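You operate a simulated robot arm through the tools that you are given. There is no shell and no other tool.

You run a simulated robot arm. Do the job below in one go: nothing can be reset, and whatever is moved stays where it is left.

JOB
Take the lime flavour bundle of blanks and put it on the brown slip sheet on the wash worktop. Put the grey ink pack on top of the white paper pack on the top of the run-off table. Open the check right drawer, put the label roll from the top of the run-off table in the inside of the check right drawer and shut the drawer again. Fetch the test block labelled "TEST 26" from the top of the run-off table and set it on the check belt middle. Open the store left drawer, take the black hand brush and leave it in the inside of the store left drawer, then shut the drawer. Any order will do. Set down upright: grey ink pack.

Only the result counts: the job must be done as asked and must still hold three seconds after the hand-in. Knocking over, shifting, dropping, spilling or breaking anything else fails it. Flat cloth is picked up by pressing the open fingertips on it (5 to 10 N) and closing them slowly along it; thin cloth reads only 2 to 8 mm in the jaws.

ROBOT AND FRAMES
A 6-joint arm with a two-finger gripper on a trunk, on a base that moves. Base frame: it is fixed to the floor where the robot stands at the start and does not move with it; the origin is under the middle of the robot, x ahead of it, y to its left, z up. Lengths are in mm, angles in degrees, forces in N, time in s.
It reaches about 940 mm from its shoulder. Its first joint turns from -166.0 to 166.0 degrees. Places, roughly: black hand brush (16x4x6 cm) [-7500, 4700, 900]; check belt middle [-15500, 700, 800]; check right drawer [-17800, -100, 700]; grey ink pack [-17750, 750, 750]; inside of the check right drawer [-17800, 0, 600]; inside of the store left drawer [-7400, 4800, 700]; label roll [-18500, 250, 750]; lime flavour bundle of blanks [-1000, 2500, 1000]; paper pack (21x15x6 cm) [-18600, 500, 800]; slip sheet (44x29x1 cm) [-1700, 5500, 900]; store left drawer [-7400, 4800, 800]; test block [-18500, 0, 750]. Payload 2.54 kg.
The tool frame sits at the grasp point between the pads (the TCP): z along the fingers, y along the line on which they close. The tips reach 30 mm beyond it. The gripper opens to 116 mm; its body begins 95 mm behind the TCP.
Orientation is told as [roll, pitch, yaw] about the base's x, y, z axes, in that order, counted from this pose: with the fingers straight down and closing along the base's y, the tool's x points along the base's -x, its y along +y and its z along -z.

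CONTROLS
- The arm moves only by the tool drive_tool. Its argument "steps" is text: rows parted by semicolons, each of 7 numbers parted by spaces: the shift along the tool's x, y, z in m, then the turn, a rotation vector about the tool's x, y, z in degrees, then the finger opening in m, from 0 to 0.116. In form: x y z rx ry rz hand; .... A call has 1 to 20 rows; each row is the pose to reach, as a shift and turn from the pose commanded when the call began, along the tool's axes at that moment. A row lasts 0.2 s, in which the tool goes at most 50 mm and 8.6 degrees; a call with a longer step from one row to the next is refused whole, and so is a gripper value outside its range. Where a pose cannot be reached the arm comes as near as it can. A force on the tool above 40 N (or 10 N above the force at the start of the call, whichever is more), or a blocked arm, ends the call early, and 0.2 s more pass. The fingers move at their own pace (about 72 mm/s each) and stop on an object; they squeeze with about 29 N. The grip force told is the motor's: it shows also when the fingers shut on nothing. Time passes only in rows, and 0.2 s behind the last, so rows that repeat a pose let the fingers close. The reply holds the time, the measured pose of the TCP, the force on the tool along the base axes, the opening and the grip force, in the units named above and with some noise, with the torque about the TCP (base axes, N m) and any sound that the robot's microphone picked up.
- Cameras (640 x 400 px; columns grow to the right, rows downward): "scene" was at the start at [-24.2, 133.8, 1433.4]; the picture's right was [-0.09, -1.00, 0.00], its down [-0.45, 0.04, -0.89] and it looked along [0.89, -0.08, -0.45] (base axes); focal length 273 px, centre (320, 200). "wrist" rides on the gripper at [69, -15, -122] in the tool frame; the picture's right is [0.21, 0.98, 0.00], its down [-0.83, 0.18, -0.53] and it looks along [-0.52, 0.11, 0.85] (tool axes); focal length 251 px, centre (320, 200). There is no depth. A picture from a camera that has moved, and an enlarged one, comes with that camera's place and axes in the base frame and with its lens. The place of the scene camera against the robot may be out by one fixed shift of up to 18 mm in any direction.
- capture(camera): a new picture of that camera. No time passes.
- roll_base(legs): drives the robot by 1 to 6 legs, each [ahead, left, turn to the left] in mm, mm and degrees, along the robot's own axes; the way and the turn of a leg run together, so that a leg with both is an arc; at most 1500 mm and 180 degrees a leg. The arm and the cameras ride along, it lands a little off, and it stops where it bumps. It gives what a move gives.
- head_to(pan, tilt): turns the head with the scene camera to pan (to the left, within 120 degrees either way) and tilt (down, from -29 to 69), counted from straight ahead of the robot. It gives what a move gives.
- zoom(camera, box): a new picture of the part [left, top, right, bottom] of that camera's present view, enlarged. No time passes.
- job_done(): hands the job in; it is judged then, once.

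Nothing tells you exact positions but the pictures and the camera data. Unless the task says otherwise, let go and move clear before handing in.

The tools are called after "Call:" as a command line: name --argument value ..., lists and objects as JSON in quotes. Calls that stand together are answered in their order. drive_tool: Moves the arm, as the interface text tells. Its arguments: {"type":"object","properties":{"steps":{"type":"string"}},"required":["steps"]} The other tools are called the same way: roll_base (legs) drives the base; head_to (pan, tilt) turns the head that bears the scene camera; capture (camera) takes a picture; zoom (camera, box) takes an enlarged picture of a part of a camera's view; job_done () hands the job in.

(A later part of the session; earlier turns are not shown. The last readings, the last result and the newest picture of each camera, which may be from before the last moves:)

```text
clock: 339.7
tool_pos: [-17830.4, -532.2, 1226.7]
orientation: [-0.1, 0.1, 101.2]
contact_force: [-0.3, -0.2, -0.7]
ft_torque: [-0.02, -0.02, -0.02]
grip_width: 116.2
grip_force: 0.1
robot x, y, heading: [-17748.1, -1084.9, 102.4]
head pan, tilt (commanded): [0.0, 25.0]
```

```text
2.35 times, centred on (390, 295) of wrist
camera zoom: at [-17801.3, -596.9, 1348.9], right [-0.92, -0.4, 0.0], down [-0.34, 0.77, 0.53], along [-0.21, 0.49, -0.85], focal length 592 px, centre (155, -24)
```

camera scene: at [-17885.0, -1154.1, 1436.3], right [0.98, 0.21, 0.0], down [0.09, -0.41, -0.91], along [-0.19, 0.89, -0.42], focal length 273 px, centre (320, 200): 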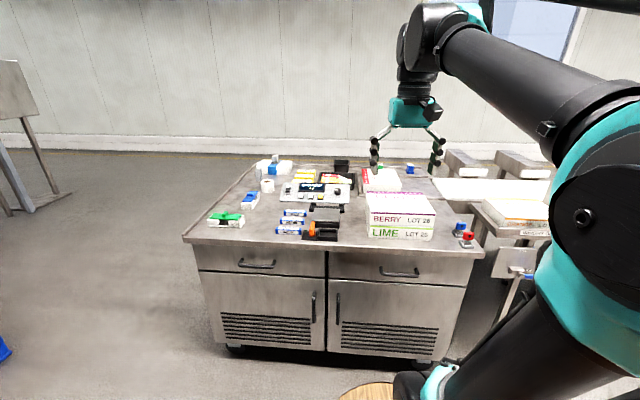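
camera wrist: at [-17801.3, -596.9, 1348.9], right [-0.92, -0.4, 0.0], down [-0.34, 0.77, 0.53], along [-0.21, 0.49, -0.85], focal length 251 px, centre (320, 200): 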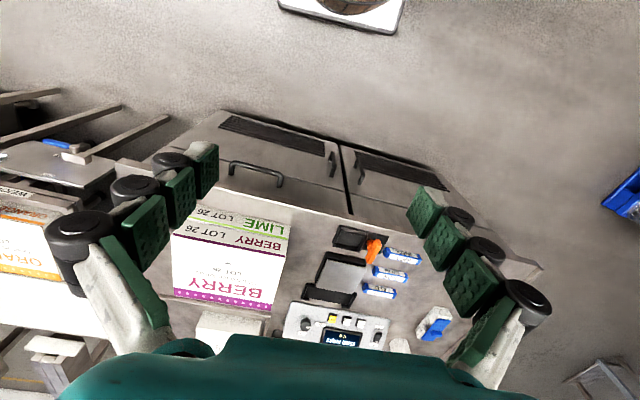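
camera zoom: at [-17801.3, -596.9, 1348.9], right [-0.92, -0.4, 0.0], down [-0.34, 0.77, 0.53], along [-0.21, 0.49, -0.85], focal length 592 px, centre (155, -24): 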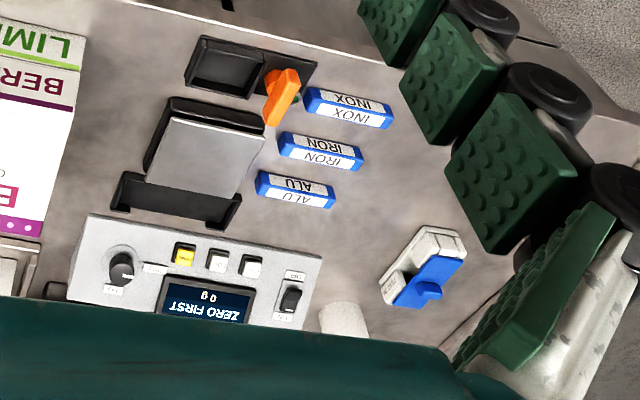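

The blue-topped block is likely TEST 26 (green is 57). First the drawer: handle at about (-17758, -241, 703). I square up and turn the hand as I did at the store.

Call:
roll_base --legs '[[-40, 0, -4.8]]'

Call:
drive_tool --steps "-0.02 -0.007 0 0 0 -8 0.1; -0.04 -0.014 0 0 0 -16 0.09; -0.06 -0.021 0 0 0 -24 0.08; -0.08 -0.028 0 0 0 -32 0.07; -0.1 -0.035 0 0 0 -40 0.06; -0.12 -0.042 0 0 0 -48 0.05; -0.14 -0.049 0 0 0 -56 0.05; -0.16 -0.056 0 0 0 -64 0.05; -0.18 -0.063 0 0 0 -72 0.05; -0.2 -0.07 0 0 0 -80 0.05; -0.2 -0.07 0 0 0 -88 0.05; -0.2 -0.07 0 0 0 -90 0.05; -0.2 -0.07 0 0 0 -90 0.05"

Call:
capture --camera "wrist"

```text
clock: 340.6
tool_pos: [-17775.9, -568.7, 1226.1]
orientation: [-0.1, -0.1, 96.4]
contact_force: [0.4, 0.6, -0.1]
ft_torque: [0.03, 0.01, 0.01]
grip_width: 115.8
grip_force: 0.1
robot x, y, heading: [-17741.8, -1129.4, 97.3]
head pan, tilt (commanded): [0.0, 25.0]
```

```text
clock: 343.4
tool_pos: [-17729.9, -360.4, 1227.5]
orientation: [0.0, 0.0, -173.5]
contact_force: [0.5, -0.5, 0.1]
ft_torque: [-0.04, 0.01, 0.01]
grip_width: 49.8
grip_force: 0.0
robot x, y, heading: [-17743.9, -1128.9, 97.3]
head pan, tilt (commanded): [0.0, 25.0]
```

```text
taken
camera wrist: at [-17661.6, -337.5, 1349.4], right [0.32, -0.95, 0.0], down [-0.8, -0.27, 0.53], along [-0.5, -0.17, -0.85], focal length 251 px, centre (320, 200)
```

wrist: 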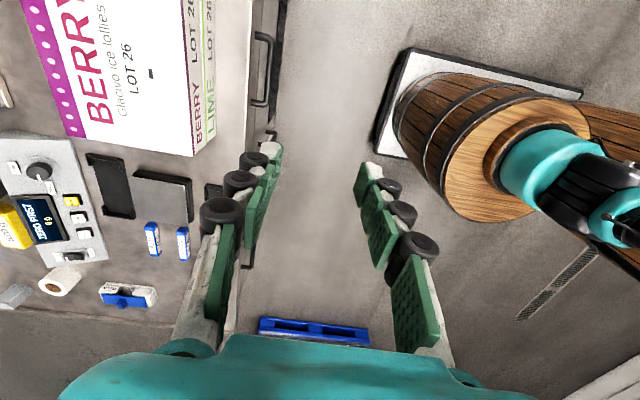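

Handle confirmed at (-17750, -241). I descend while tilting to 45°, to a point 110 mm before the bar.

Call:
drive_tool --steps "0 0 0.035 4 0 0 0.05; 0 0 0.07 8 0 0 0.05; -0.001 0 0.105 12 0 0 0.05; -0.002 0 0.14 16 0 0 0.05; -0.003 -0.005 0.175 20 0 0 0.05; -0.004 -0.01 0.21 24 0 0 0.05; -0.005 -0.015 0.245 28 0 0 0.05; -0.006 -0.02 0.28 32 0 0 0.05; -0.006 -0.025 0.315 36 0 0 0.05; -0.006 -0.03 0.35 40 0 0 0.05; -0.006 -0.035 0.385 43 0 0 0.05; -0.006 -0.04 0.42 45 0 0 0.05; -0.006 -0.043 0.446 45 0 0 0.05; -0.006 -0.043 0.446 45 0 0 0.05"

Call:
capture --camera "wrist"

Call:
capture --camera "scene"

```text
clock: 346.4
tool_pos: [-17739.4, -319.3, 779.9]
orientation: [-45.0, 0.0, -173.6]
contact_force: [0.3, 0.5, 0.3]
ft_torque: [-0.01, 0.01, 0.03]
grip_width: 50.1
grip_force: 0.0
robot x, y, heading: [-17741.0, -1127.6, 97.8]
head pan, tilt (commanded): [0.0, 25.0]
```

```text
taken
camera wrist: at [-17661.8, -386.5, 876.9], right [0.29, -0.66, -0.69], down [-0.76, -0.6, 0.25], along [-0.58, 0.46, -0.68], focal length 251 px, centre (320, 200)
```

wrist: 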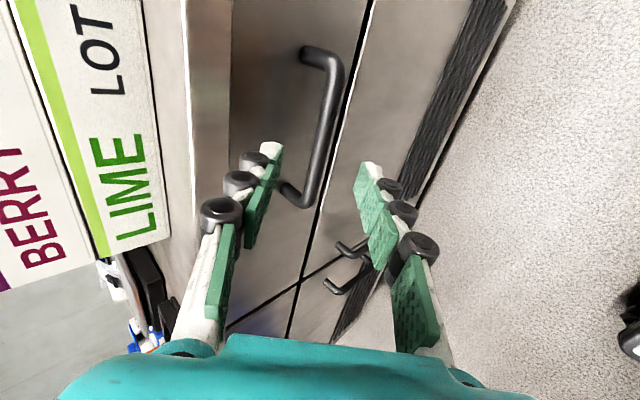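

```text
taken
camera scene: at [-17882.3, -1182.6, 1436.2], right [0.99, 0.13, 0.0], down [0.05, -0.42, -0.91], along [-0.12, 0.9, -0.42], focal length 273 px, centre (320, 200)
```

scene: 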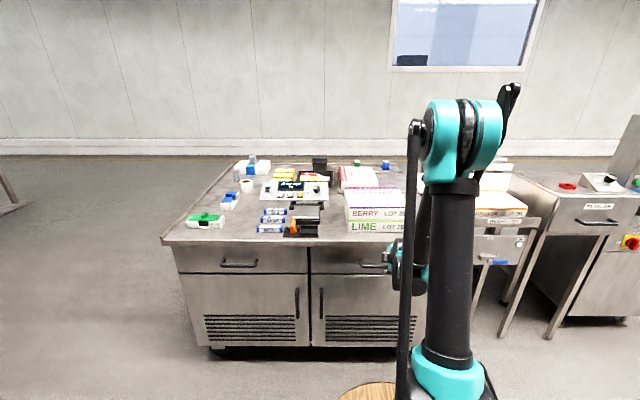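

The bar lines up with the fingers. I advance 75 mm along the fingers with the opening at 44 mm.

Call:
drive_tool --steps "0 0.001 0.02 0 0 0 0.044; 0 0.002 0.04 0 0 0 0.044; 0 0.002 0.06 0 0 0 0.044; 0 0.002 0.075 0 0 0 0.044; 0 0.002 0.075 0 0 0 0.044"

Call:
zoom --camera "wrist" --box '[200, 60, 440, 260]'

```text
clock: 347.6
tool_pos: [-17746.2, -267.9, 727.5]
orientation: [-45.0, 0.0, -173.5]
contact_force: [0.0, -0.2, 0.1]
ft_torque: [-0.01, 0.0, 0.01]
grip_width: 43.8
grip_force: 0.1
robot x, y, heading: [-17741.8, -1130.8, 97.4]
head pan, tilt (commanded): [0.0, 25.0]
```

```text
2.00 times, centred on (320, 160) of wrist
camera zoom: at [-17667.4, -335.2, 824.5], right [0.29, -0.66, -0.69], down [-0.76, -0.6, 0.25], along [-0.58, 0.46, -0.68], focal length 503 px, centre (320, 280)
```

zoom: 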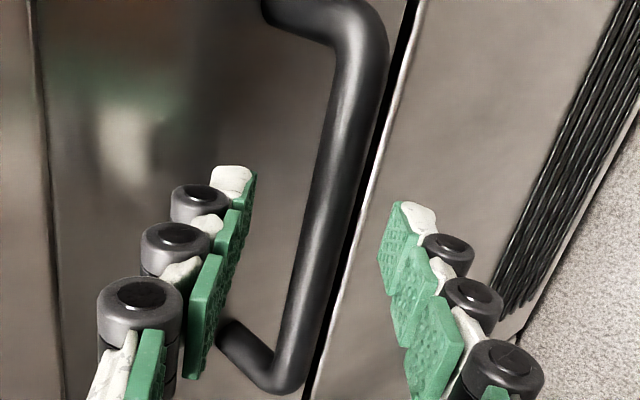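

The bar is between the tips, slightly toward the lower finger. I advance 36 mm with a 3 mm correction.

Call:
drive_tool --steps "0 0.001 0.009 0 0 0 0.042; 0 0.002 0.018 0 0 0 0.042; 0 0.003 0.027 0 0 0 0.042; 0 0.003 0.036 0 0 0 0.042; 0 0.003 0.036 0 0 0 0.042"

Call:
zoom --camera "wrist" --box '[200, 60, 440, 260]'

```text
clock: 348.8
tool_pos: [-17748.1, -243.3, 701.8]
orientation: [-44.8, 0.1, -173.7]
contact_force: [0.2, -2.0, 1.6]
ft_torque: [0.03, 0.03, -0.03]
grip_width: 42.8
grip_force: 0.0
out of reach, approached as far as the arm can: row 3, 4, 5
robot x, y, heading: [-17738.2, -1125.5, 97.5]
head pan, tilt (commanded): [0.0, 25.0]
```

```text
2.00 times, centred on (320, 160) of wrist
camera zoom: at [-17670.6, -309.8, 799.4], right [0.29, -0.66, -0.69], down [-0.76, -0.59, 0.25], along [-0.58, 0.45, -0.68], focal length 503 px, centre (320, 280)
```

zoom: 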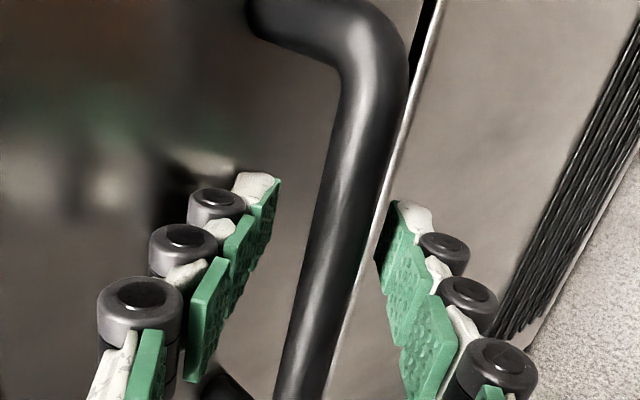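

The bar is at the TCP. I shift 5 mm to centre it and close.

Call:
drive_tool --steps "0 0.0025 0 0 0 0 0.04; 0 0.005 0 0 0 0 0.036; 0 0.005 0 0 0 0 0.028; 0 0.005 0 0 0 0 0.02; 0 0.005 0 0 0 0 0.01; 0 0.005 0 0 0 0 0.005; 0 0.005 0 0 0 0 0.005"

Call:
zoom --camera "wrist" --box '[200, 60, 440, 260]'

```text
clock: 350.4
tool_pos: [-17747.2, -243.3, 702.4]
orientation: [-44.8, 0.1, -173.6]
contact_force: [0.8, -14.2, -13.1]
ft_torque: [0.02, 0.03, 0.02]
grip_width: 18.0
grip_force: 9.5
out of reach, approached as far as the arm can: row 2, 3, 4, 5, 6, 7
robot x, y, heading: [-17746.5, -1133.8, 97.3]
head pan, tilt (commanded): [0.0, 25.0]
```

```text
2.00 times, centred on (320, 160) of wrist
camera zoom: at [-17669.9, -310.2, 799.4], right [0.29, -0.66, -0.69], down [-0.76, -0.59, 0.25], along [-0.58, 0.45, -0.68], focal length 503 px, centre (320, 280)
```

zoom: 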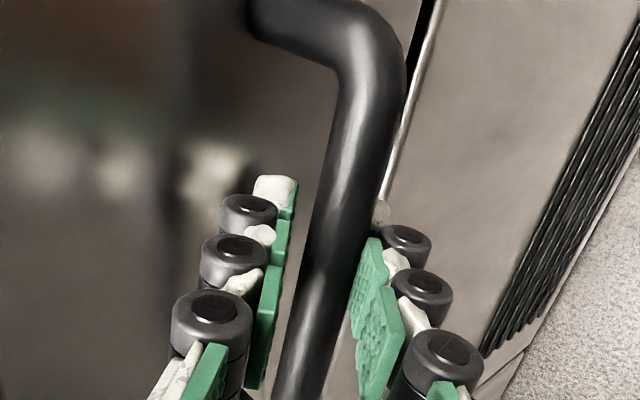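

Nearly closed on the bar (18 mm). I keep closing for a moment.

Call:
drive_tool --steps "0 0 0 0 0 0 0.005; 0 0 0 0 0 0 0.003; 0 0 0 0 0 0 0.003"

```text
clock: 351.2
tool_pos: [-17747.9, -243.7, 702.1]
orientation: [-44.8, 0.1, -173.6]
contact_force: [1.6, -16.7, -15.4]
ft_torque: [-0.08, 0.0, 0.0]
grip_width: 18.2
grip_force: 11.1
robot x, y, heading: [-17740.6, -1126.8, 97.4]
head pan, tilt (commanded): [0.0, 25.0]
```

The back finger is behind the bar anyway, so I pull by driving the base back 60 mm.

Call:
roll_base --legs '[[-60, 0, 0]]'

Call:
capture --camera "wrist"

```text
clock: 352.2
tool_pos: [-17740.7, -300.0, 702.9]
orientation: [-44.9, 0.1, -173.5]
contact_force: [2.4, 2.7, -10.8]
ft_torque: [0.06, -0.05, -0.03]
grip_width: 13.9
grip_force: 40.7
robot x, y, heading: [-17732.9, -1187.4, 97.2]
head pan, tilt (commanded): [0.0, 25.0]
```

```text
taken
camera wrist: at [-17662.8, -367.5, 799.4], right [0.29, -0.66, -0.69], down [-0.76, -0.6, 0.25], along [-0.58, 0.45, -0.68], focal length 251 px, centre (320, 200)
```

wrist: 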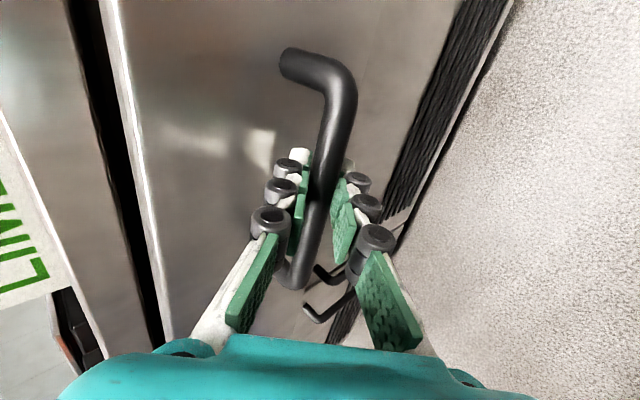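

Opening nicely and now firmly gripped. I pull another 160 mm.

Call:
roll_base --legs '[[-160, 0, 0]]'

Call:
capture --camera "wrist"

Call:
capture --camera "scene"

```text
clock: 353.6
tool_pos: [-17721.2, -460.3, 701.1]
orientation: [-44.9, 0.2, -173.5]
contact_force: [0.3, 2.0, -10.3]
ft_torque: [0.0, 0.0, -0.05]
grip_width: 13.8
grip_force: 40.1
robot x, y, heading: [-17718.0, -1349.8, 97.7]
head pan, tilt (commanded): [0.0, 25.0]
```

```text
taken
camera wrist: at [-17643.0, -527.1, 799.4], right [0.29, -0.66, -0.69], down [-0.76, -0.6, 0.25], along [-0.58, 0.45, -0.68], focal length 251 px, centre (320, 200)
```

wrist: 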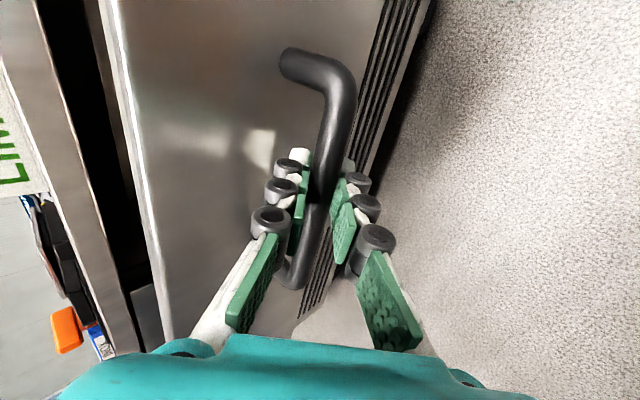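

```text
taken
camera scene: at [-17853.6, -1400.2, 1436.3], right [0.99, 0.13, 0.0], down [0.06, -0.42, -0.91], along [-0.12, 0.9, -0.42], focal length 273 px, centre (320, 200)
```

scene: 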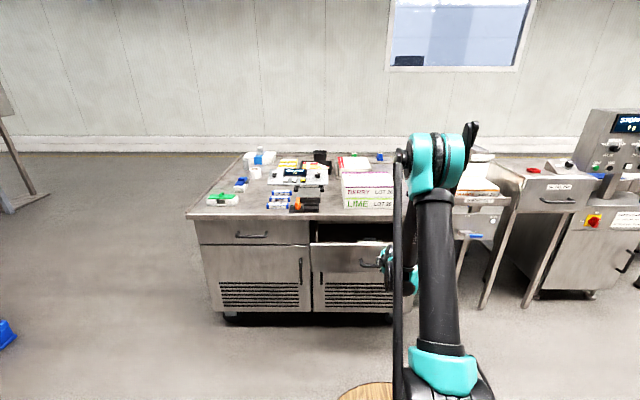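

Drawer open about 217 mm. I release the bar, withdraw and raise the hand.

Call:
drive_tool --steps "0 0 0 0 0 0 0.025; 0 0 0 0 0 0 0.036; 0 0 0 0 0 0 0.04; 0 0 -0.01 0 0 0 0.04; 0 0 -0.03 0 0 0 0.04; 0 0 -0.06 0 0 0 0.05; 0 0 -0.09 0 0 0 0.06; 0 0 -0.12 0 0 0 0.07; 0 -0.025 -0.145 -4 0 0 0.07; 0 -0.05 -0.17 -9 0 0 0.07; 0 -0.075 -0.195 -14 0 0 0.07; 0 -0.1 -0.22 -19 0 0 0.07; 0 -0.125 -0.245 -24 0 0 0.07; 0 -0.15 -0.27 -29 0 0 0.07; 0 -0.175 -0.295 -34 0 0 0.07; 0 -0.2 -0.32 -39 0 0 0.07; 0 -0.225 -0.345 -45 0 0 0.07; 0 -0.25 -0.37 -45 0 0 0.07; 0 -0.27 -0.39 -45 0 0 0.07; 0 -0.27 -0.39 -45 0 0 0.07"

Call:
capture --camera "scene"

Call:
capture --camera "wrist"

```text
clock: 357.8
tool_pos: [-17713.7, -542.4, 1169.1]
orientation: [0.0, 0.1, -173.5]
contact_force: [0.0, 0.7, 0.2]
ft_torque: [-0.03, -0.02, 0.01]
grip_width: 69.9
grip_force: 0.0
robot x, y, heading: [-17710.4, -1346.5, 97.7]
head pan, tilt (commanded): [0.0, 25.0]
```

```text
taken
camera scene: at [-17853.6, -1400.7, 1436.2], right [0.99, 0.13, 0.0], down [0.06, -0.42, -0.91], along [-0.12, 0.9, -0.42], focal length 273 px, centre (320, 200)
```

scene: 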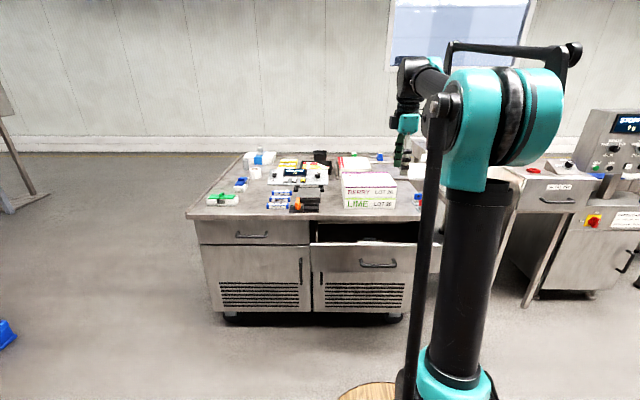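

```text
taken
camera wrist: at [-17646.6, -518.5, 1290.0], right [0.32, -0.95, 0.0], down [-0.8, -0.27, 0.53], along [-0.5, -0.17, -0.85], focal length 251 px, centre (320, 200)
```

wrist: 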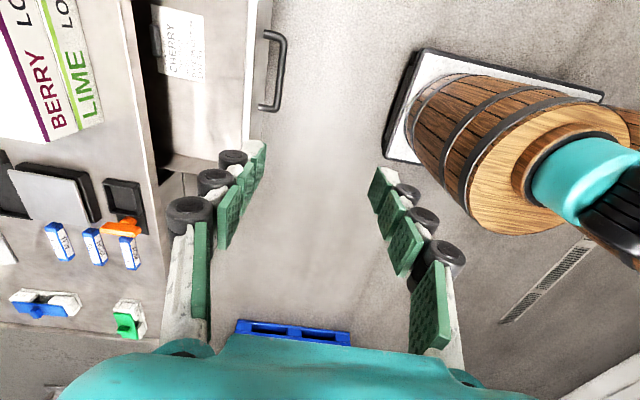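

There's a CHERRY card already in the drawer; I'll place the roll beside it. Now I retract the arm and drive around to the west side to fetch the roll.

Call:
drive_tool --steps "0 0.045 -0.01 0 0 0 0.08; 0 0.09 -0.02 0 0 0 0.09; 0 0.135 -0.03 0 0 0 0.1; 0 0.18 -0.04 0 0 0 0.116; 0 0.22 -0.05 0 0 0 0.116; 0 0.22 -0.05 0 0 0 0.116"

Call:
roll_base --legs '[[0, 1350, 0], [1450, 0, 0]]'

Call:
head_to --pan -60 --tilt 25

Call:
capture --camera "scene"

```text
clock: 359.2
tool_pos: [-17688.9, -762.1, 1215.5]
orientation: [0.1, 0.2, -173.5]
contact_force: [0.6, -1.1, 0.3]
ft_torque: [-0.05, 0.03, 0.01]
grip_width: 115.8
grip_force: 0.1
robot x, y, heading: [-17711.9, -1347.2, 97.6]
head pan, tilt (commanded): [0.0, 25.0]
```

```text
clock: 372.9
tool_pos: [-19240.4, 507.2, 1214.8]
orientation: [0.0, 0.1, -173.6]
contact_force: [-0.6, -0.4, -0.4]
ft_torque: [0.0, 0.01, -0.01]
grip_width: 115.7
grip_force: 0.0
robot x, y, heading: [-19266.2, -80.6, 97.2]
head pan, tilt (commanded): [0.0, 25.0]
```

```text
clock: 374.2
tool_pos: [-19240.2, 507.1, 1215.9]
orientation: [0.0, 0.1, -173.5]
contact_force: [1.0, -0.4, -0.2]
ft_torque: [0.0, 0.02, 0.02]
grip_width: 115.8
grip_force: 0.1
robot x, y, heading: [-19268.5, -79.1, 97.4]
head pan, tilt (commanded): [-60.0, 25.0]
```

```text
taken
camera scene: at [-19320.8, -166.3, 1436.2], right [0.61, -0.79, 0.0], down [-0.34, -0.26, -0.91], along [0.72, 0.55, -0.42], focal length 273 px, centre (320, 200)
```

scene: 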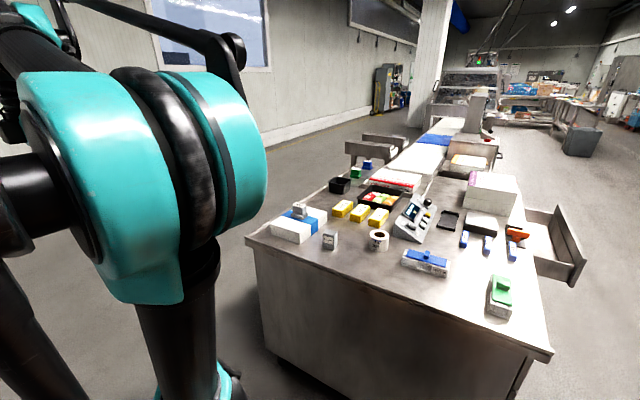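

From the west I see the roll and the blue block's label side. I zoom to read it.

Call:
zoom --camera "scene" --box '[330, 210, 530, 330]'

Call:
roll_base --legs '[[120, 0, -90]]'

Call:
head_to --pan 0 --tilt 30

Call:
capture --camera "scene"

Call:
capture --camera "wrist"

```text
3.20 times, centred on (430, 270) of scene
camera zoom: at [-19320.8, -166.3, 1436.2], right [0.61, -0.79, 0.0], down [-0.34, -0.26, -0.91], along [0.72, 0.55, -0.42], focal length 873 px, centre (-32, -24)
```

zoom: 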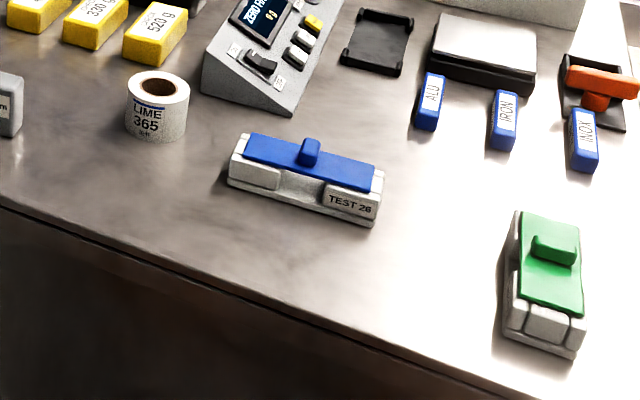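

```text
clock: 378.5
tool_pos: [-18615.3, -23.2, 1215.7]
orientation: [0.2, 0.0, 95.7]
contact_force: [-0.5, -0.7, -0.4]
ft_torque: [0.01, -0.01, 0.0]
grip_width: 116.0
grip_force: 0.0
robot x, y, heading: [-19200.6, 6.0, 6.8]
head pan, tilt (commanded): [-60.0, 25.0]
```

```text
clock: 379.8
tool_pos: [-18615.2, -21.9, 1214.4]
orientation: [0.0, 0.1, 95.7]
contact_force: [0.8, -0.2, 0.3]
ft_torque: [-0.01, 0.01, -0.02]
grip_width: 116.2
grip_force: 0.1
robot x, y, heading: [-19198.1, 9.3, 6.9]
head pan, tilt (commanded): [0.0, 30.0]
```

```text
taken
camera scene: at [-19240.4, 147.8, 1428.3], right [0.12, -0.99, 0.0], down [-0.5, -0.06, -0.87], along [0.86, 0.1, -0.5], focal length 273 px, centre (320, 200)
```

scene: 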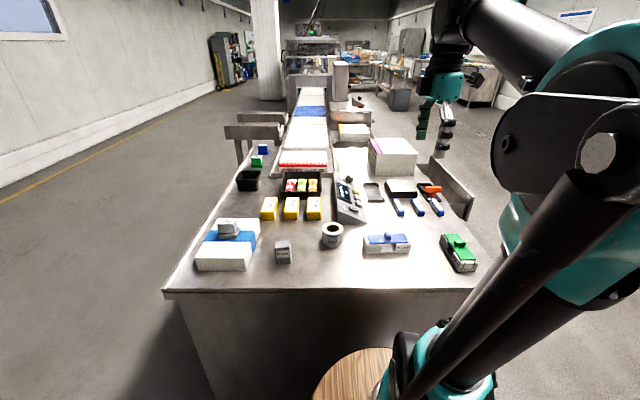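

```text
taken
camera wrist: at [-18591.8, -89.8, 1337.4], right [-0.95, -0.31, 0.0], down [-0.26, 0.8, 0.53], along [-0.17, 0.51, -0.85], focal length 251 px, centre (320, 200)
```

wrist: 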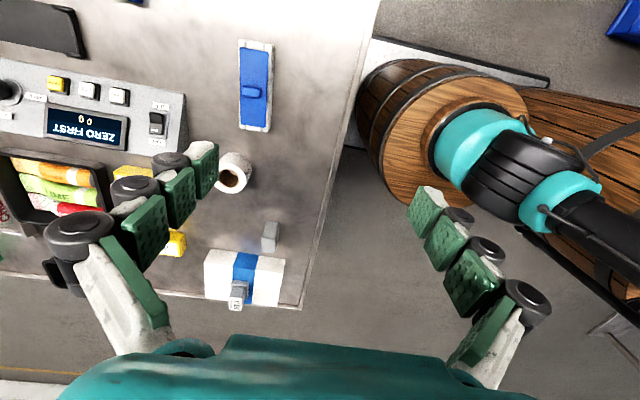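

TEST 26 is confirmed on the blue block. The roll ("LIME 365") is at about (-18486, 205); I turn the hand back to face forward and move above the roll.

Call:
drive_tool --steps "-0.02 -0.014 0 0 0 8 0.116; -0.04 -0.028 0 0 0 16 0.116; -0.06 -0.042 0 0 0 24 0.116; -0.08 -0.056 0 0 0 32 0.116; -0.1 -0.07 0 0 0 40 0.116; -0.12 -0.084 0 0 0 48 0.116; -0.14 -0.098 0 0 0 56 0.116; -0.16 -0.112 0 0 0 64 0.116; -0.18 -0.126 0.01 0 0 72 0.116; -0.2 -0.14 0.02 0 0 80 0.116; -0.213 -0.151 0.04 0 0 88 0.116; -0.213 -0.151 0.07 0 0 90 0.116; -0.213 -0.151 0.1 0 0 90 0.116; -0.213 -0.151 0.1 0 0 90 0.116"

Call:
capture --camera "wrist"

Call:
capture --camera "scene"

```text
clock: 382.8
tool_pos: [-18485.1, 204.3, 1115.0]
orientation: [-0.1, 0.1, 5.7]
contact_force: [0.0, -0.6, -0.5]
ft_torque: [-0.02, -0.01, -0.01]
grip_width: 115.9
grip_force: 0.0
robot x, y, heading: [-19194.7, 10.6, 6.6]
head pan, tilt (commanded): [0.0, 30.0]
```

```text
taken
camera wrist: at [-18551.4, 182.2, 1237.4], right [-0.31, 0.95, 0.0], down [0.8, 0.26, 0.53], along [0.51, 0.16, -0.85], focal length 251 px, centre (320, 200)
```

wrist: 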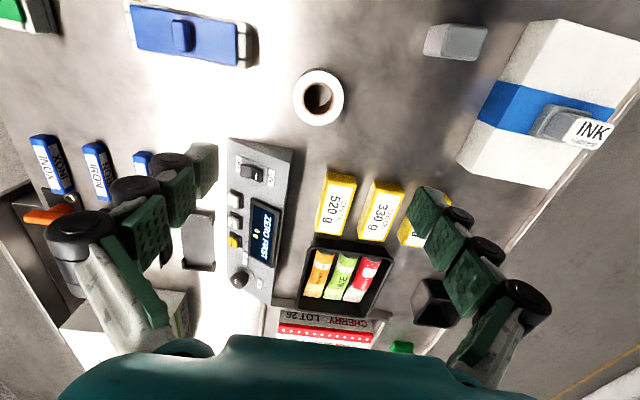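

```text
taken
camera scene: at [-19240.4, 148.0, 1428.3], right [0.12, -0.99, 0.0], down [-0.5, -0.06, -0.87], along [0.86, 0.1, -0.5], focal length 273 px, centre (320, 200)
```

scene: 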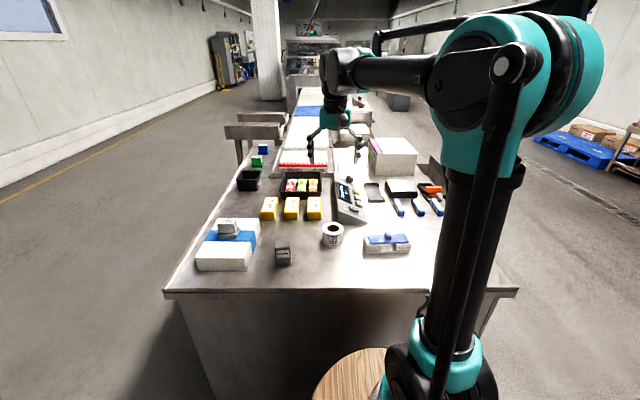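

The roll (≈72 mm across) is right below. I descend around it with the hand fully open.

Call:
drive_tool --steps "0.002 -0.002 0.04 0 0 0 0.116; 0.005 -0.004 0.08 0 0 0 0.116; 0.005 -0.004 0.12 0 0 0 0.116; 0.005 -0.004 0.16 0 0 0 0.116; 0.005 -0.004 0.2 0 0 0 0.116; 0.005 -0.004 0.23 0 0 0 0.116; 0.005 -0.004 0.255 0 0 0 0.116; 0.005 -0.004 0.268 0 0 0 0.116; 0.005 -0.004 0.268 0 0 0 0.116"

Call:
capture --camera "wrist"

Call:
zoom --camera "scene" --box '[260, 190, 420, 290]'

```text
clock: 384.8
tool_pos: [-18490.9, 199.2, 847.7]
orientation: [-0.1, 0.0, 5.7]
contact_force: [-0.2, -0.3, 0.6]
ft_torque: [0.01, 0.01, 0.01]
grip_width: 115.7
grip_force: 0.0
robot x, y, heading: [-19198.9, 9.7, 6.8]
head pan, tilt (commanded): [0.0, 30.0]
```

```text
taken
camera wrist: at [-18556.1, 178.2, 970.0], right [-0.31, 0.95, 0.0], down [0.8, 0.26, 0.53], along [0.51, 0.16, -0.85], focal length 251 px, centre (320, 200)
```

wrist: 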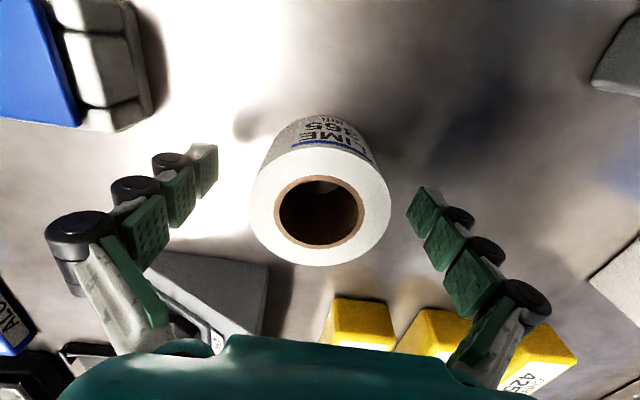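

```text
4.00 times, centred on (340, 240) of scene
camera zoom: at [-19240.4, 148.0, 1428.3], right [0.12, -0.99, 0.0], down [-0.5, -0.06, -0.87], along [0.86, 0.1, -0.5], focal length 1091 px, centre (240, 40)
```

zoom: 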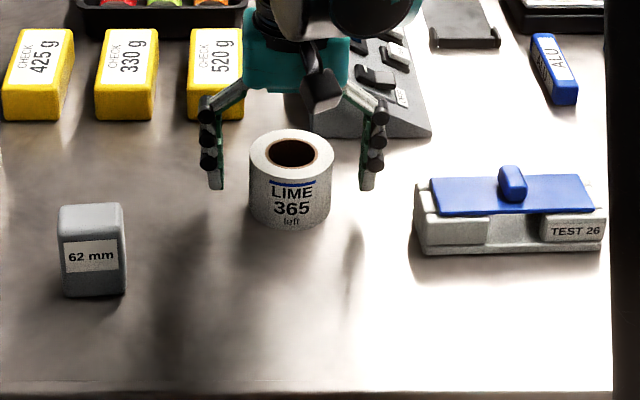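

The roll is centred between the fingers. I close on it.

Call:
drive_tool --steps "0 0 0 0 0 0 0.1; 0 0 0 0 0 0 0.085; 0 0 0 0 0 0 0.075; 0 0 0 0 0 0 0.065; 0 0 0 0 0 0 0.05; 0 0 0 0 0 0 0.05; 0 0 0 0 0 0 0.05"

Call:
drive_tool --steps "0 0 -0.01 0 0 0 0.05; 0 0 -0.03 0 0 0 0.05; 0 0 -0.06 0 0 0 0.05; 0 0 -0.1 0 0 0 0.05; 0 0 -0.1 0 0 0 0.05"

Call:
capture --camera "wrist"

Call:
zoom --camera "scene" --box '[260, 170, 420, 290]'

```text
clock: 386.4
tool_pos: [-18489.8, 200.6, 848.6]
orientation: [-0.1, 0.1, 5.7]
contact_force: [0.8, 0.7, 6.8]
ft_torque: [0.0, 0.01, 0.03]
grip_width: 73.5
grip_force: 29.2
robot x, y, heading: [-19202.4, 11.0, 6.8]
head pan, tilt (commanded): [0.0, 30.0]
```

```text
clock: 387.6
tool_pos: [-18489.1, 203.9, 946.9]
orientation: [0.0, 0.1, 5.7]
contact_force: [0.6, 0.7, -1.4]
ft_torque: [0.02, 0.03, 0.02]
grip_width: 73.1
grip_force: 28.9
robot x, y, heading: [-19198.7, 8.8, 6.5]
head pan, tilt (commanded): [0.0, 30.0]
```

```text
taken
camera wrist: at [-18554.7, 182.2, 1070.1], right [-0.31, 0.95, 0.0], down [0.8, 0.26, 0.53], along [0.51, 0.16, -0.85], focal length 251 px, centre (320, 200)
```

wrist: 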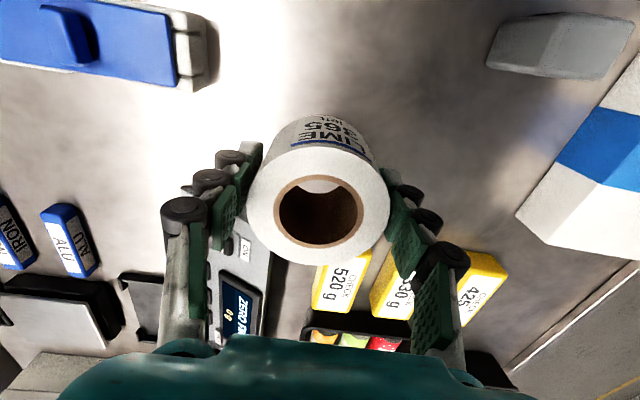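

```text
3.33 times, centred on (340, 230) of scene
camera zoom: at [-19240.3, 148.0, 1428.3], right [0.12, -0.99, 0.0], down [-0.5, -0.06, -0.87], along [0.86, 0.1, -0.5], focal length 910 px, centre (253, 100)
```

zoom: 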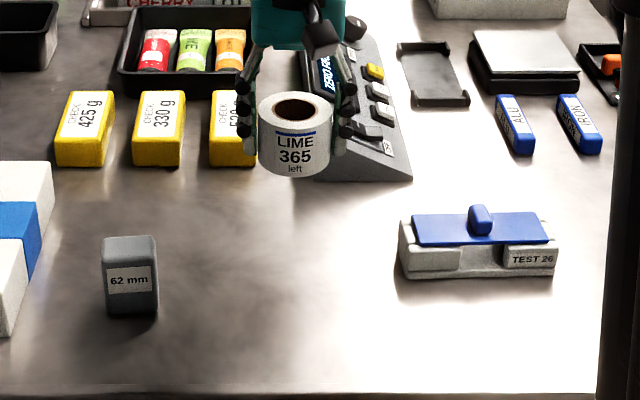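

The roll is held. I lift and retract, then drive around to the south side again.

Call:
drive_tool --steps "0 0 -0.05 0 0 0 0.05; 0 0 -0.1 0 0 0 0.05; 0.02 0 -0.14 0 0 0 0.05; 0.05 0 -0.17 0 0 0 0.05; 0.08 0 -0.2 0 0 0 0.05; 0.11 0 -0.23 0 0 0 0.05; 0.14 0 -0.25 0 0 0 0.05; 0.16 0 -0.26 0 0 0 0.05; 0.16 0 -0.26 0 0 0 0.05"

Call:
roll_base --legs '[[0, -1450, 0], [0, 0, 90], [0, -1250, 0]]'

Call:
head_to --pan 0 --tilt 30

Call:
capture --camera "scene"

Call:
capture --camera "wrist"

```text
clock: 389.6
tool_pos: [-18648.0, 182.0, 1205.1]
orientation: [0.0, 0.1, 5.7]
contact_force: [0.6, -0.3, -1.6]
ft_torque: [0.0, 0.01, -0.02]
grip_width: 73.3
grip_force: 29.1
robot x, y, heading: [-19199.6, 11.8, 6.7]
head pan, tilt (commanded): [0.0, 30.0]
```

```text
clock: 406.7
tool_pos: [-17955.0, -730.9, 1204.3]
orientation: [-0.2, 0.1, 98.8]
contact_force: [0.2, -0.3, -0.8]
ft_torque: [-0.01, -0.01, -0.01]
grip_width: 73.4
grip_force: 29.1
robot x, y, heading: [-17752.6, -1271.8, 99.7]
head pan, tilt (commanded): [0.0, 30.0]
```

```text
clock: 407.3
tool_pos: [-17954.8, -730.7, 1204.2]
orientation: [-0.1, 0.1, 98.9]
contact_force: [0.0, 0.3, -1.8]
ft_torque: [-0.03, -0.01, -0.01]
grip_width: 73.0
grip_force: 28.7
robot x, y, heading: [-17754.0, -1272.5, 100.0]
head pan, tilt (commanded): [0.0, 30.0]
```

```text
taken
camera scene: at [-17892.2, -1331.6, 1428.3], right [0.99, 0.17, 0.0], down [0.09, -0.49, -0.87], along [-0.15, 0.85, -0.5], focal length 273 px, centre (320, 200)
```

scene: 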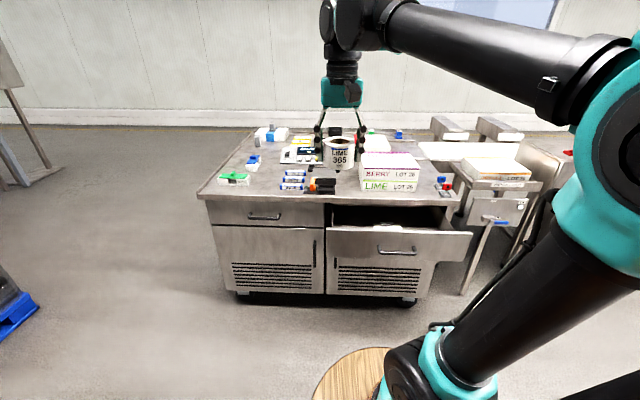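

```text
taken
camera wrist: at [-17928.7, -795.6, 1327.0], right [-0.93, -0.36, 0.0], down [-0.31, 0.79, 0.53], along [-0.19, 0.5, -0.85], focal length 251 px, centre (320, 200)
```

wrist: 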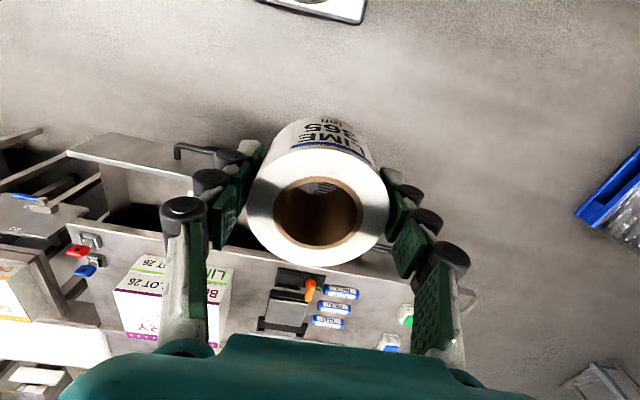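

I drive up so the open drawer is under the wrist camera, and look in.

Call:
roll_base --legs '[[0, 0, -2.4], [330, -60, 0]]'

Call:
capture --camera "wrist"

Call:
capture --camera "scene"

```text
clock: 409.9
tool_pos: [-17917.1, -394.7, 1204.7]
orientation: [-0.1, 0.2, 96.5]
contact_force: [0.0, 0.8, -1.0]
ft_torque: [0.02, 0.01, 0.01]
grip_width: 73.4
grip_force: 28.7
robot x, y, heading: [-17741.8, -939.9, 97.3]
head pan, tilt (commanded): [0.0, 30.0]
```

```text
taken
camera wrist: at [-17893.3, -460.9, 1327.0], right [-0.95, -0.32, 0.0], down [-0.28, 0.8, 0.53], along [-0.17, 0.5, -0.85], focal length 251 px, centre (320, 200)
```

wrist: 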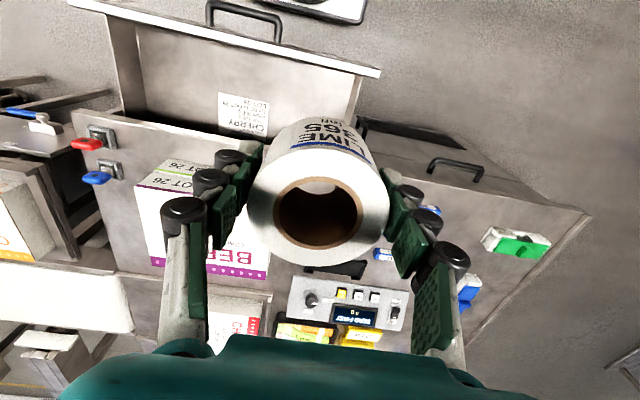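

```text
taken
camera scene: at [-17878.4, -997.7, 1428.3], right [0.99, 0.13, 0.0], down [0.07, -0.5, -0.87], along [-0.11, 0.86, -0.5], focal length 273 px, centre (320, 200)
```

scene: 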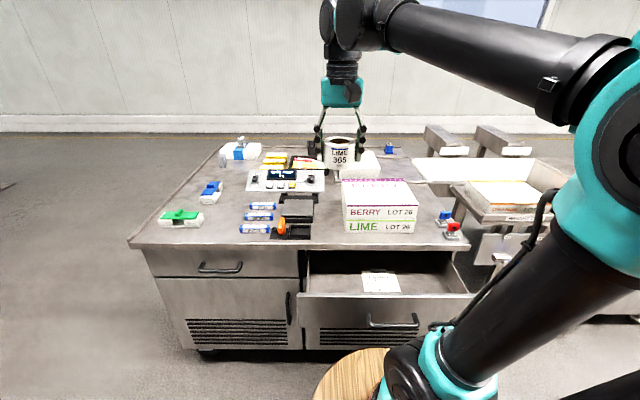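

I see the drawer interior with the CHERRY card at its middle-back. I zoom to pick a free spot.

Call:
zoom --camera "wrist" --box '[60, 0, 400, 200]'

Call:
zoom --camera "scene" --box '[280, 220, 500, 350]'

```text
1.88 times, centred on (230, 100) of wrist
camera zoom: at [-17893.3, -460.9, 1327.0], right [-0.95, -0.32, 0.0], down [-0.28, 0.8, 0.53], along [-0.17, 0.5, -0.85], focal length 473 px, centre (489, 388)
```

zoom: 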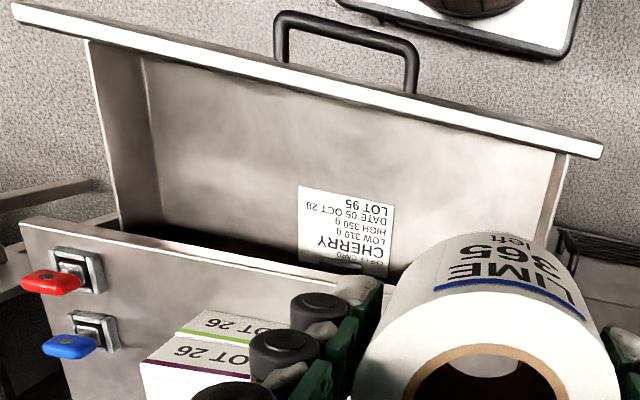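

```text
2.91 times, centred on (390, 285) of scene
camera zoom: at [-17878.4, -997.7, 1428.3], right [0.99, 0.13, 0.0], down [0.07, -0.5, -0.87], along [-0.11, 0.86, -0.5], focal length 794 px, centre (116, -47)
```

zoom: 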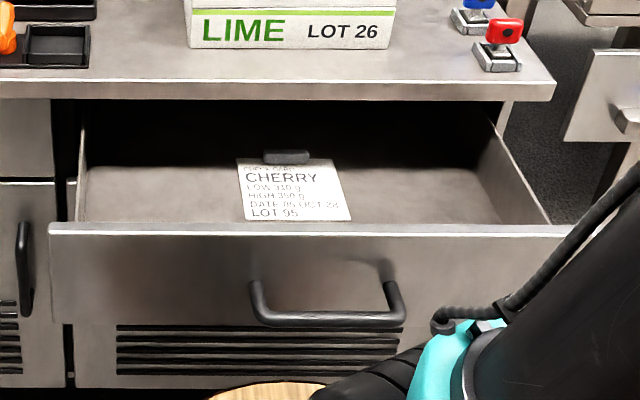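

Free floor lies west of the card. Target TCP ≈ (-17905, -325). I move over it, then descend partway into the drawer and check.

Call:
drive_tool --steps "-0.02 -0.005 0 0 0 0 0.05; -0.045 -0.012 0 0 0 0 0.05; -0.068 -0.02 0.02 0 0 0 0.05; -0.068 -0.02 0.06 0 0 0 0.05; -0.068 -0.02 0.1 0 0 0 0.05; -0.068 -0.02 0.14 0 0 0 0.05; -0.068 -0.02 0.18 0 0 0 0.05; -0.068 -0.02 0.22 0 0 0 0.05; -0.068 -0.02 0.25 0 0 0 0.05; -0.068 -0.02 0.28 0 0 0 0.05; -0.068 -0.02 0.28 0 0 0 0.05"

Call:
capture --camera "wrist"

Call:
zoom --camera "scene" --box '[240, 150, 460, 330]'

```text
clock: 412.3
tool_pos: [-17903.0, -326.2, 926.2]
orientation: [-0.2, 0.1, 96.5]
contact_force: [0.1, 0.1, -1.2]
ft_torque: [0.02, -0.01, -0.03]
grip_width: 73.0
grip_force: 28.8
robot x, y, heading: [-17741.1, -941.4, 97.4]
head pan, tilt (commanded): [0.0, 30.0]
```

```text
taken
camera wrist: at [-17879.7, -392.0, 1047.0], right [-0.95, -0.32, 0.0], down [-0.28, 0.8, 0.53], along [-0.17, 0.5, -0.85], focal length 251 px, centre (320, 200)
```

wrist: 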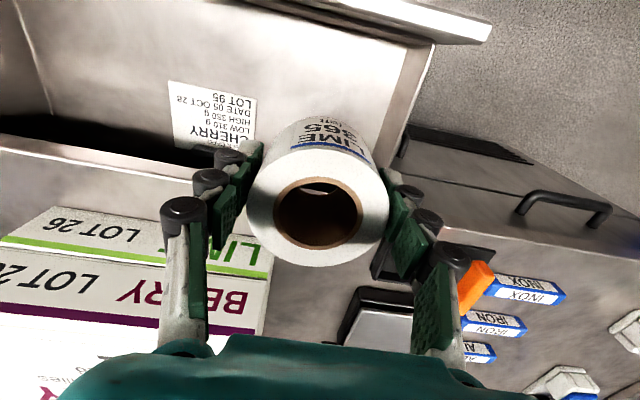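

```text
2.22 times, centred on (350, 240) of scene
camera zoom: at [-17878.4, -997.7, 1428.3], right [0.99, 0.13, 0.0], down [0.07, -0.5, -0.87], along [-0.11, 0.86, -0.5], focal length 606 px, centre (253, 111)
```

zoom: 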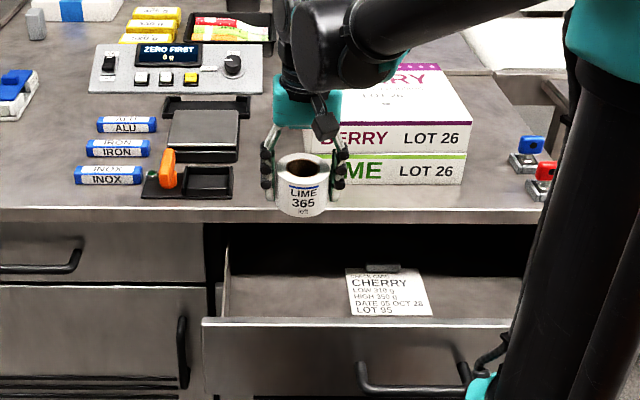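

Clearances are fine (wall 96 mm to the west side, table edge ~95 mm ahead). I lower into the drawer.

Call:
drive_tool --steps "0 0 0.03 0 0 0 0.05; 0 0 0.06 0 0 0 0.05; 0 0 0.09 0 0 0 0.05; 0 0 0.12 0 0 0 0.05; 0 0 0.15 0 0 0 0.05; 0 0 0.175 0 0 0 0.05; 0 0 0.195 0 0 0 0.05; 0 0 0.205 0 0 0 0.05; 0 0 0.215 0 0 0 0.05; 0 0 0.215 0 0 0 0.05"

Call:
capture --camera "wrist"

```text
clock: 414.5
tool_pos: [-17903.2, -325.2, 708.8]
orientation: [-0.1, 0.1, 96.4]
contact_force: [0.2, -0.3, -1.9]
ft_torque: [0.01, -0.01, -0.01]
grip_width: 73.1
grip_force: 29.1
robot x, y, heading: [-17741.8, -940.9, 97.8]
head pan, tilt (commanded): [0.0, 30.0]
```

```text
taken
camera wrist: at [-17879.6, -391.5, 830.8], right [-0.95, -0.32, 0.0], down [-0.28, 0.8, 0.53], along [-0.17, 0.5, -0.85], focal length 251 px, centre (320, 200)
```

wrist: 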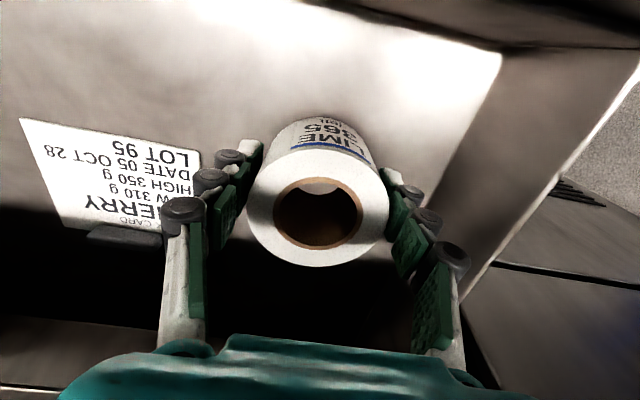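

Inside the drawer with margins on both sides. I lower slowly to the drawer floor.

Call:
drive_tool --steps "0 0 0.004 0 0 0 0.05; 0 0 0.008 0 0 0 0.05; 0 0 0.012 0 0 0 0.05; 0 0 0.016 0 0 0 0.05; 0 0 0.02 0 0 0 0.05; 0 0 0.023 0 0 0 0.05; 0 0 0.026 0 0 0 0.05; 0 0 0.029 0 0 0 0.05; 0 0 0.032 0 0 0 0.05; 0 0 0.035 0 0 0 0.05; 0 0 0.038 0 0 0 0.05"

```text
clock: 416.9
tool_pos: [-17905.8, -322.3, 676.9]
orientation: [-0.2, 0.3, 96.5]
contact_force: [-0.3, -1.2, -1.0]
ft_torque: [-0.02, 0.04, 0.04]
grip_width: 73.2
grip_force: 29.4
out of reach, approached as far as the arm can: row 10, 11
robot x, y, heading: [-17735.7, -942.5, 97.3]
head pan, tilt (commanded): [0.0, 30.0]
```

The arm hit a reach limit just before contact. I check how high the roll is above the drawer floor.

Call:
zoom --camera "wrist" --box '[220, 80, 420, 280]'

Call:
capture --camera "scene"

Call:
zoom --camera "scene" --box '[270, 200, 430, 320]'

```text
2.00 times, centred on (320, 180) of wrist
camera zoom: at [-17881.9, -388.8, 798.8], right [-0.95, -0.32, 0.0], down [-0.28, 0.8, 0.53], along [-0.17, 0.5, -0.85], focal length 503 px, centre (320, 240)
```

zoom: 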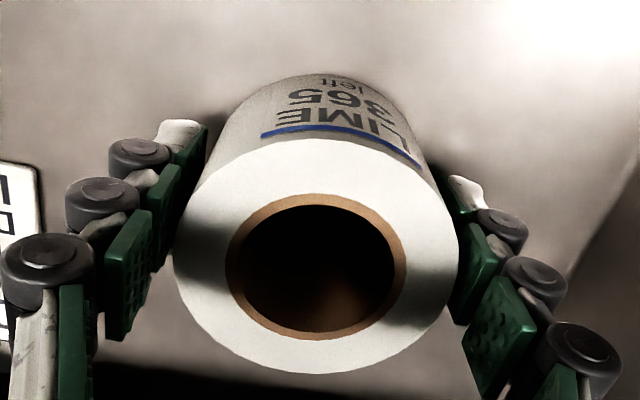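

```text
taken
camera scene: at [-17878.4, -997.8, 1428.3], right [0.99, 0.13, 0.0], down [0.07, -0.5, -0.87], along [-0.11, 0.86, -0.5], focal length 273 px, centre (320, 200)
```

scene: 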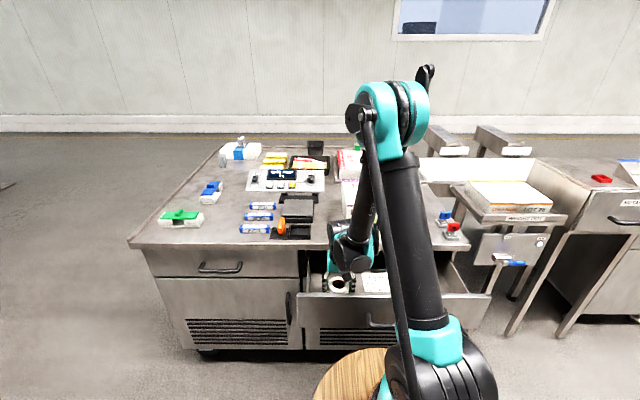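

```text
3.33 times, centred on (350, 260) of scene
camera zoom: at [-17878.4, -997.8, 1428.3], right [0.99, 0.13, 0.0], down [0.07, -0.5, -0.87], along [-0.11, 0.86, -0.5], focal length 910 px, centre (220, 0)
```

zoom: 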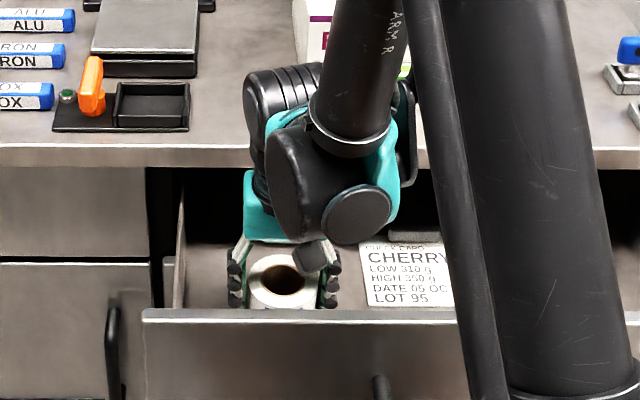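

Card surface height works out to z≈635, so only a few millimetres remain. I try a slightly more forward position to get lower.

Call:
drive_tool --steps "-0.008 0 0 0 0 0 0.05; -0.015 0 0.002 0 0 0 0.05; -0.018 0 0.005 0 0 0 0.05; -0.018 0 0.008 0 0 0 0.05; -0.018 0 0.011 0 0 0 0.05; -0.018 0 0.011 0 0 0 0.05"

```text
clock: 418.3
tool_pos: [-17907.9, -306.1, 666.2]
orientation: [0.0, 0.2, 96.6]
contact_force: [-7.9, -2.6, 20.3]
ft_torque: [-0.04, 0.3, 0.06]
grip_width: 73.4
grip_force: 28.7
robot x, y, heading: [-17734.6, -940.3, 97.7]
head pan, tilt (commanded): [0.0, 30.0]
```

The roll touches the drawer floor. I ease up, open moderately and lift straight out.

Call:
drive_tool --steps "0 0 -0.0015 0 0 0 0.07; 0 0 -0.0015 0 0 0 0.078; 0 0 -0.0015 0 0 0 0.084; 0 0 -0.0015 0 0 0 0.09; 0 0 -0.0015 0 0 0 0.09; 0 0 -0.02 0 0 0 0.09; 0 0 -0.05 0 0 0 0.09; 0 0 -0.09 0 0 0 0.09; 0 0 -0.13 0 0 0 0.09; 0 0 -0.17 0 0 0 0.09; 0 0 -0.21 0 0 0 0.09; 0 0 -0.25 0 0 0 0.09; 0 0 -0.3 0 0 0 0.09; 0 0 -0.35 0 0 0 0.09; 0 0 -0.4 0 0 0 0.09; 0 0 -0.45 0 0 0 0.09; 0 0 -0.5 0 0 0 0.09; 0 0 -0.5 0 0 0 0.09"

Call:
capture --camera "wrist"

Call:
zoom --camera "scene" --box '[280, 220, 500, 350]'

```text
clock: 422.1
tool_pos: [-17907.9, -301.9, 1163.9]
orientation: [-0.1, 0.0, 96.5]
contact_force: [0.9, 0.2, -0.6]
ft_torque: [0.01, 0.03, 0.01]
grip_width: 89.7
grip_force: 0.0
robot x, y, heading: [-17734.5, -941.5, 97.4]
head pan, tilt (commanded): [0.0, 30.0]
```

```text
taken
camera wrist: at [-17883.5, -368.3, 1286.4], right [-0.95, -0.32, 0.0], down [-0.28, 0.8, 0.53], along [-0.17, 0.5, -0.85], focal length 251 px, centre (320, 200)
```

wrist: 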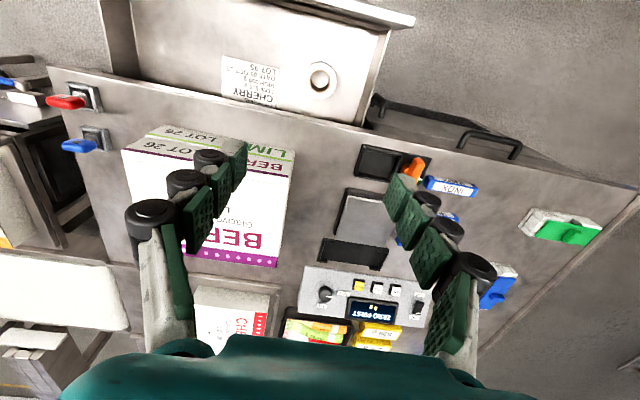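

```text
2.91 times, centred on (390, 285) of scene
camera zoom: at [-17878.3, -997.8, 1428.3], right [0.99, 0.13, 0.0], down [0.07, -0.5, -0.87], along [-0.11, 0.86, -0.5], focal length 794 px, centre (116, -47)
```

zoom: 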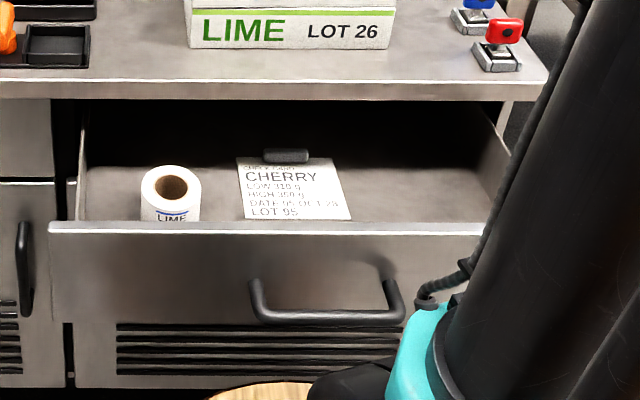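

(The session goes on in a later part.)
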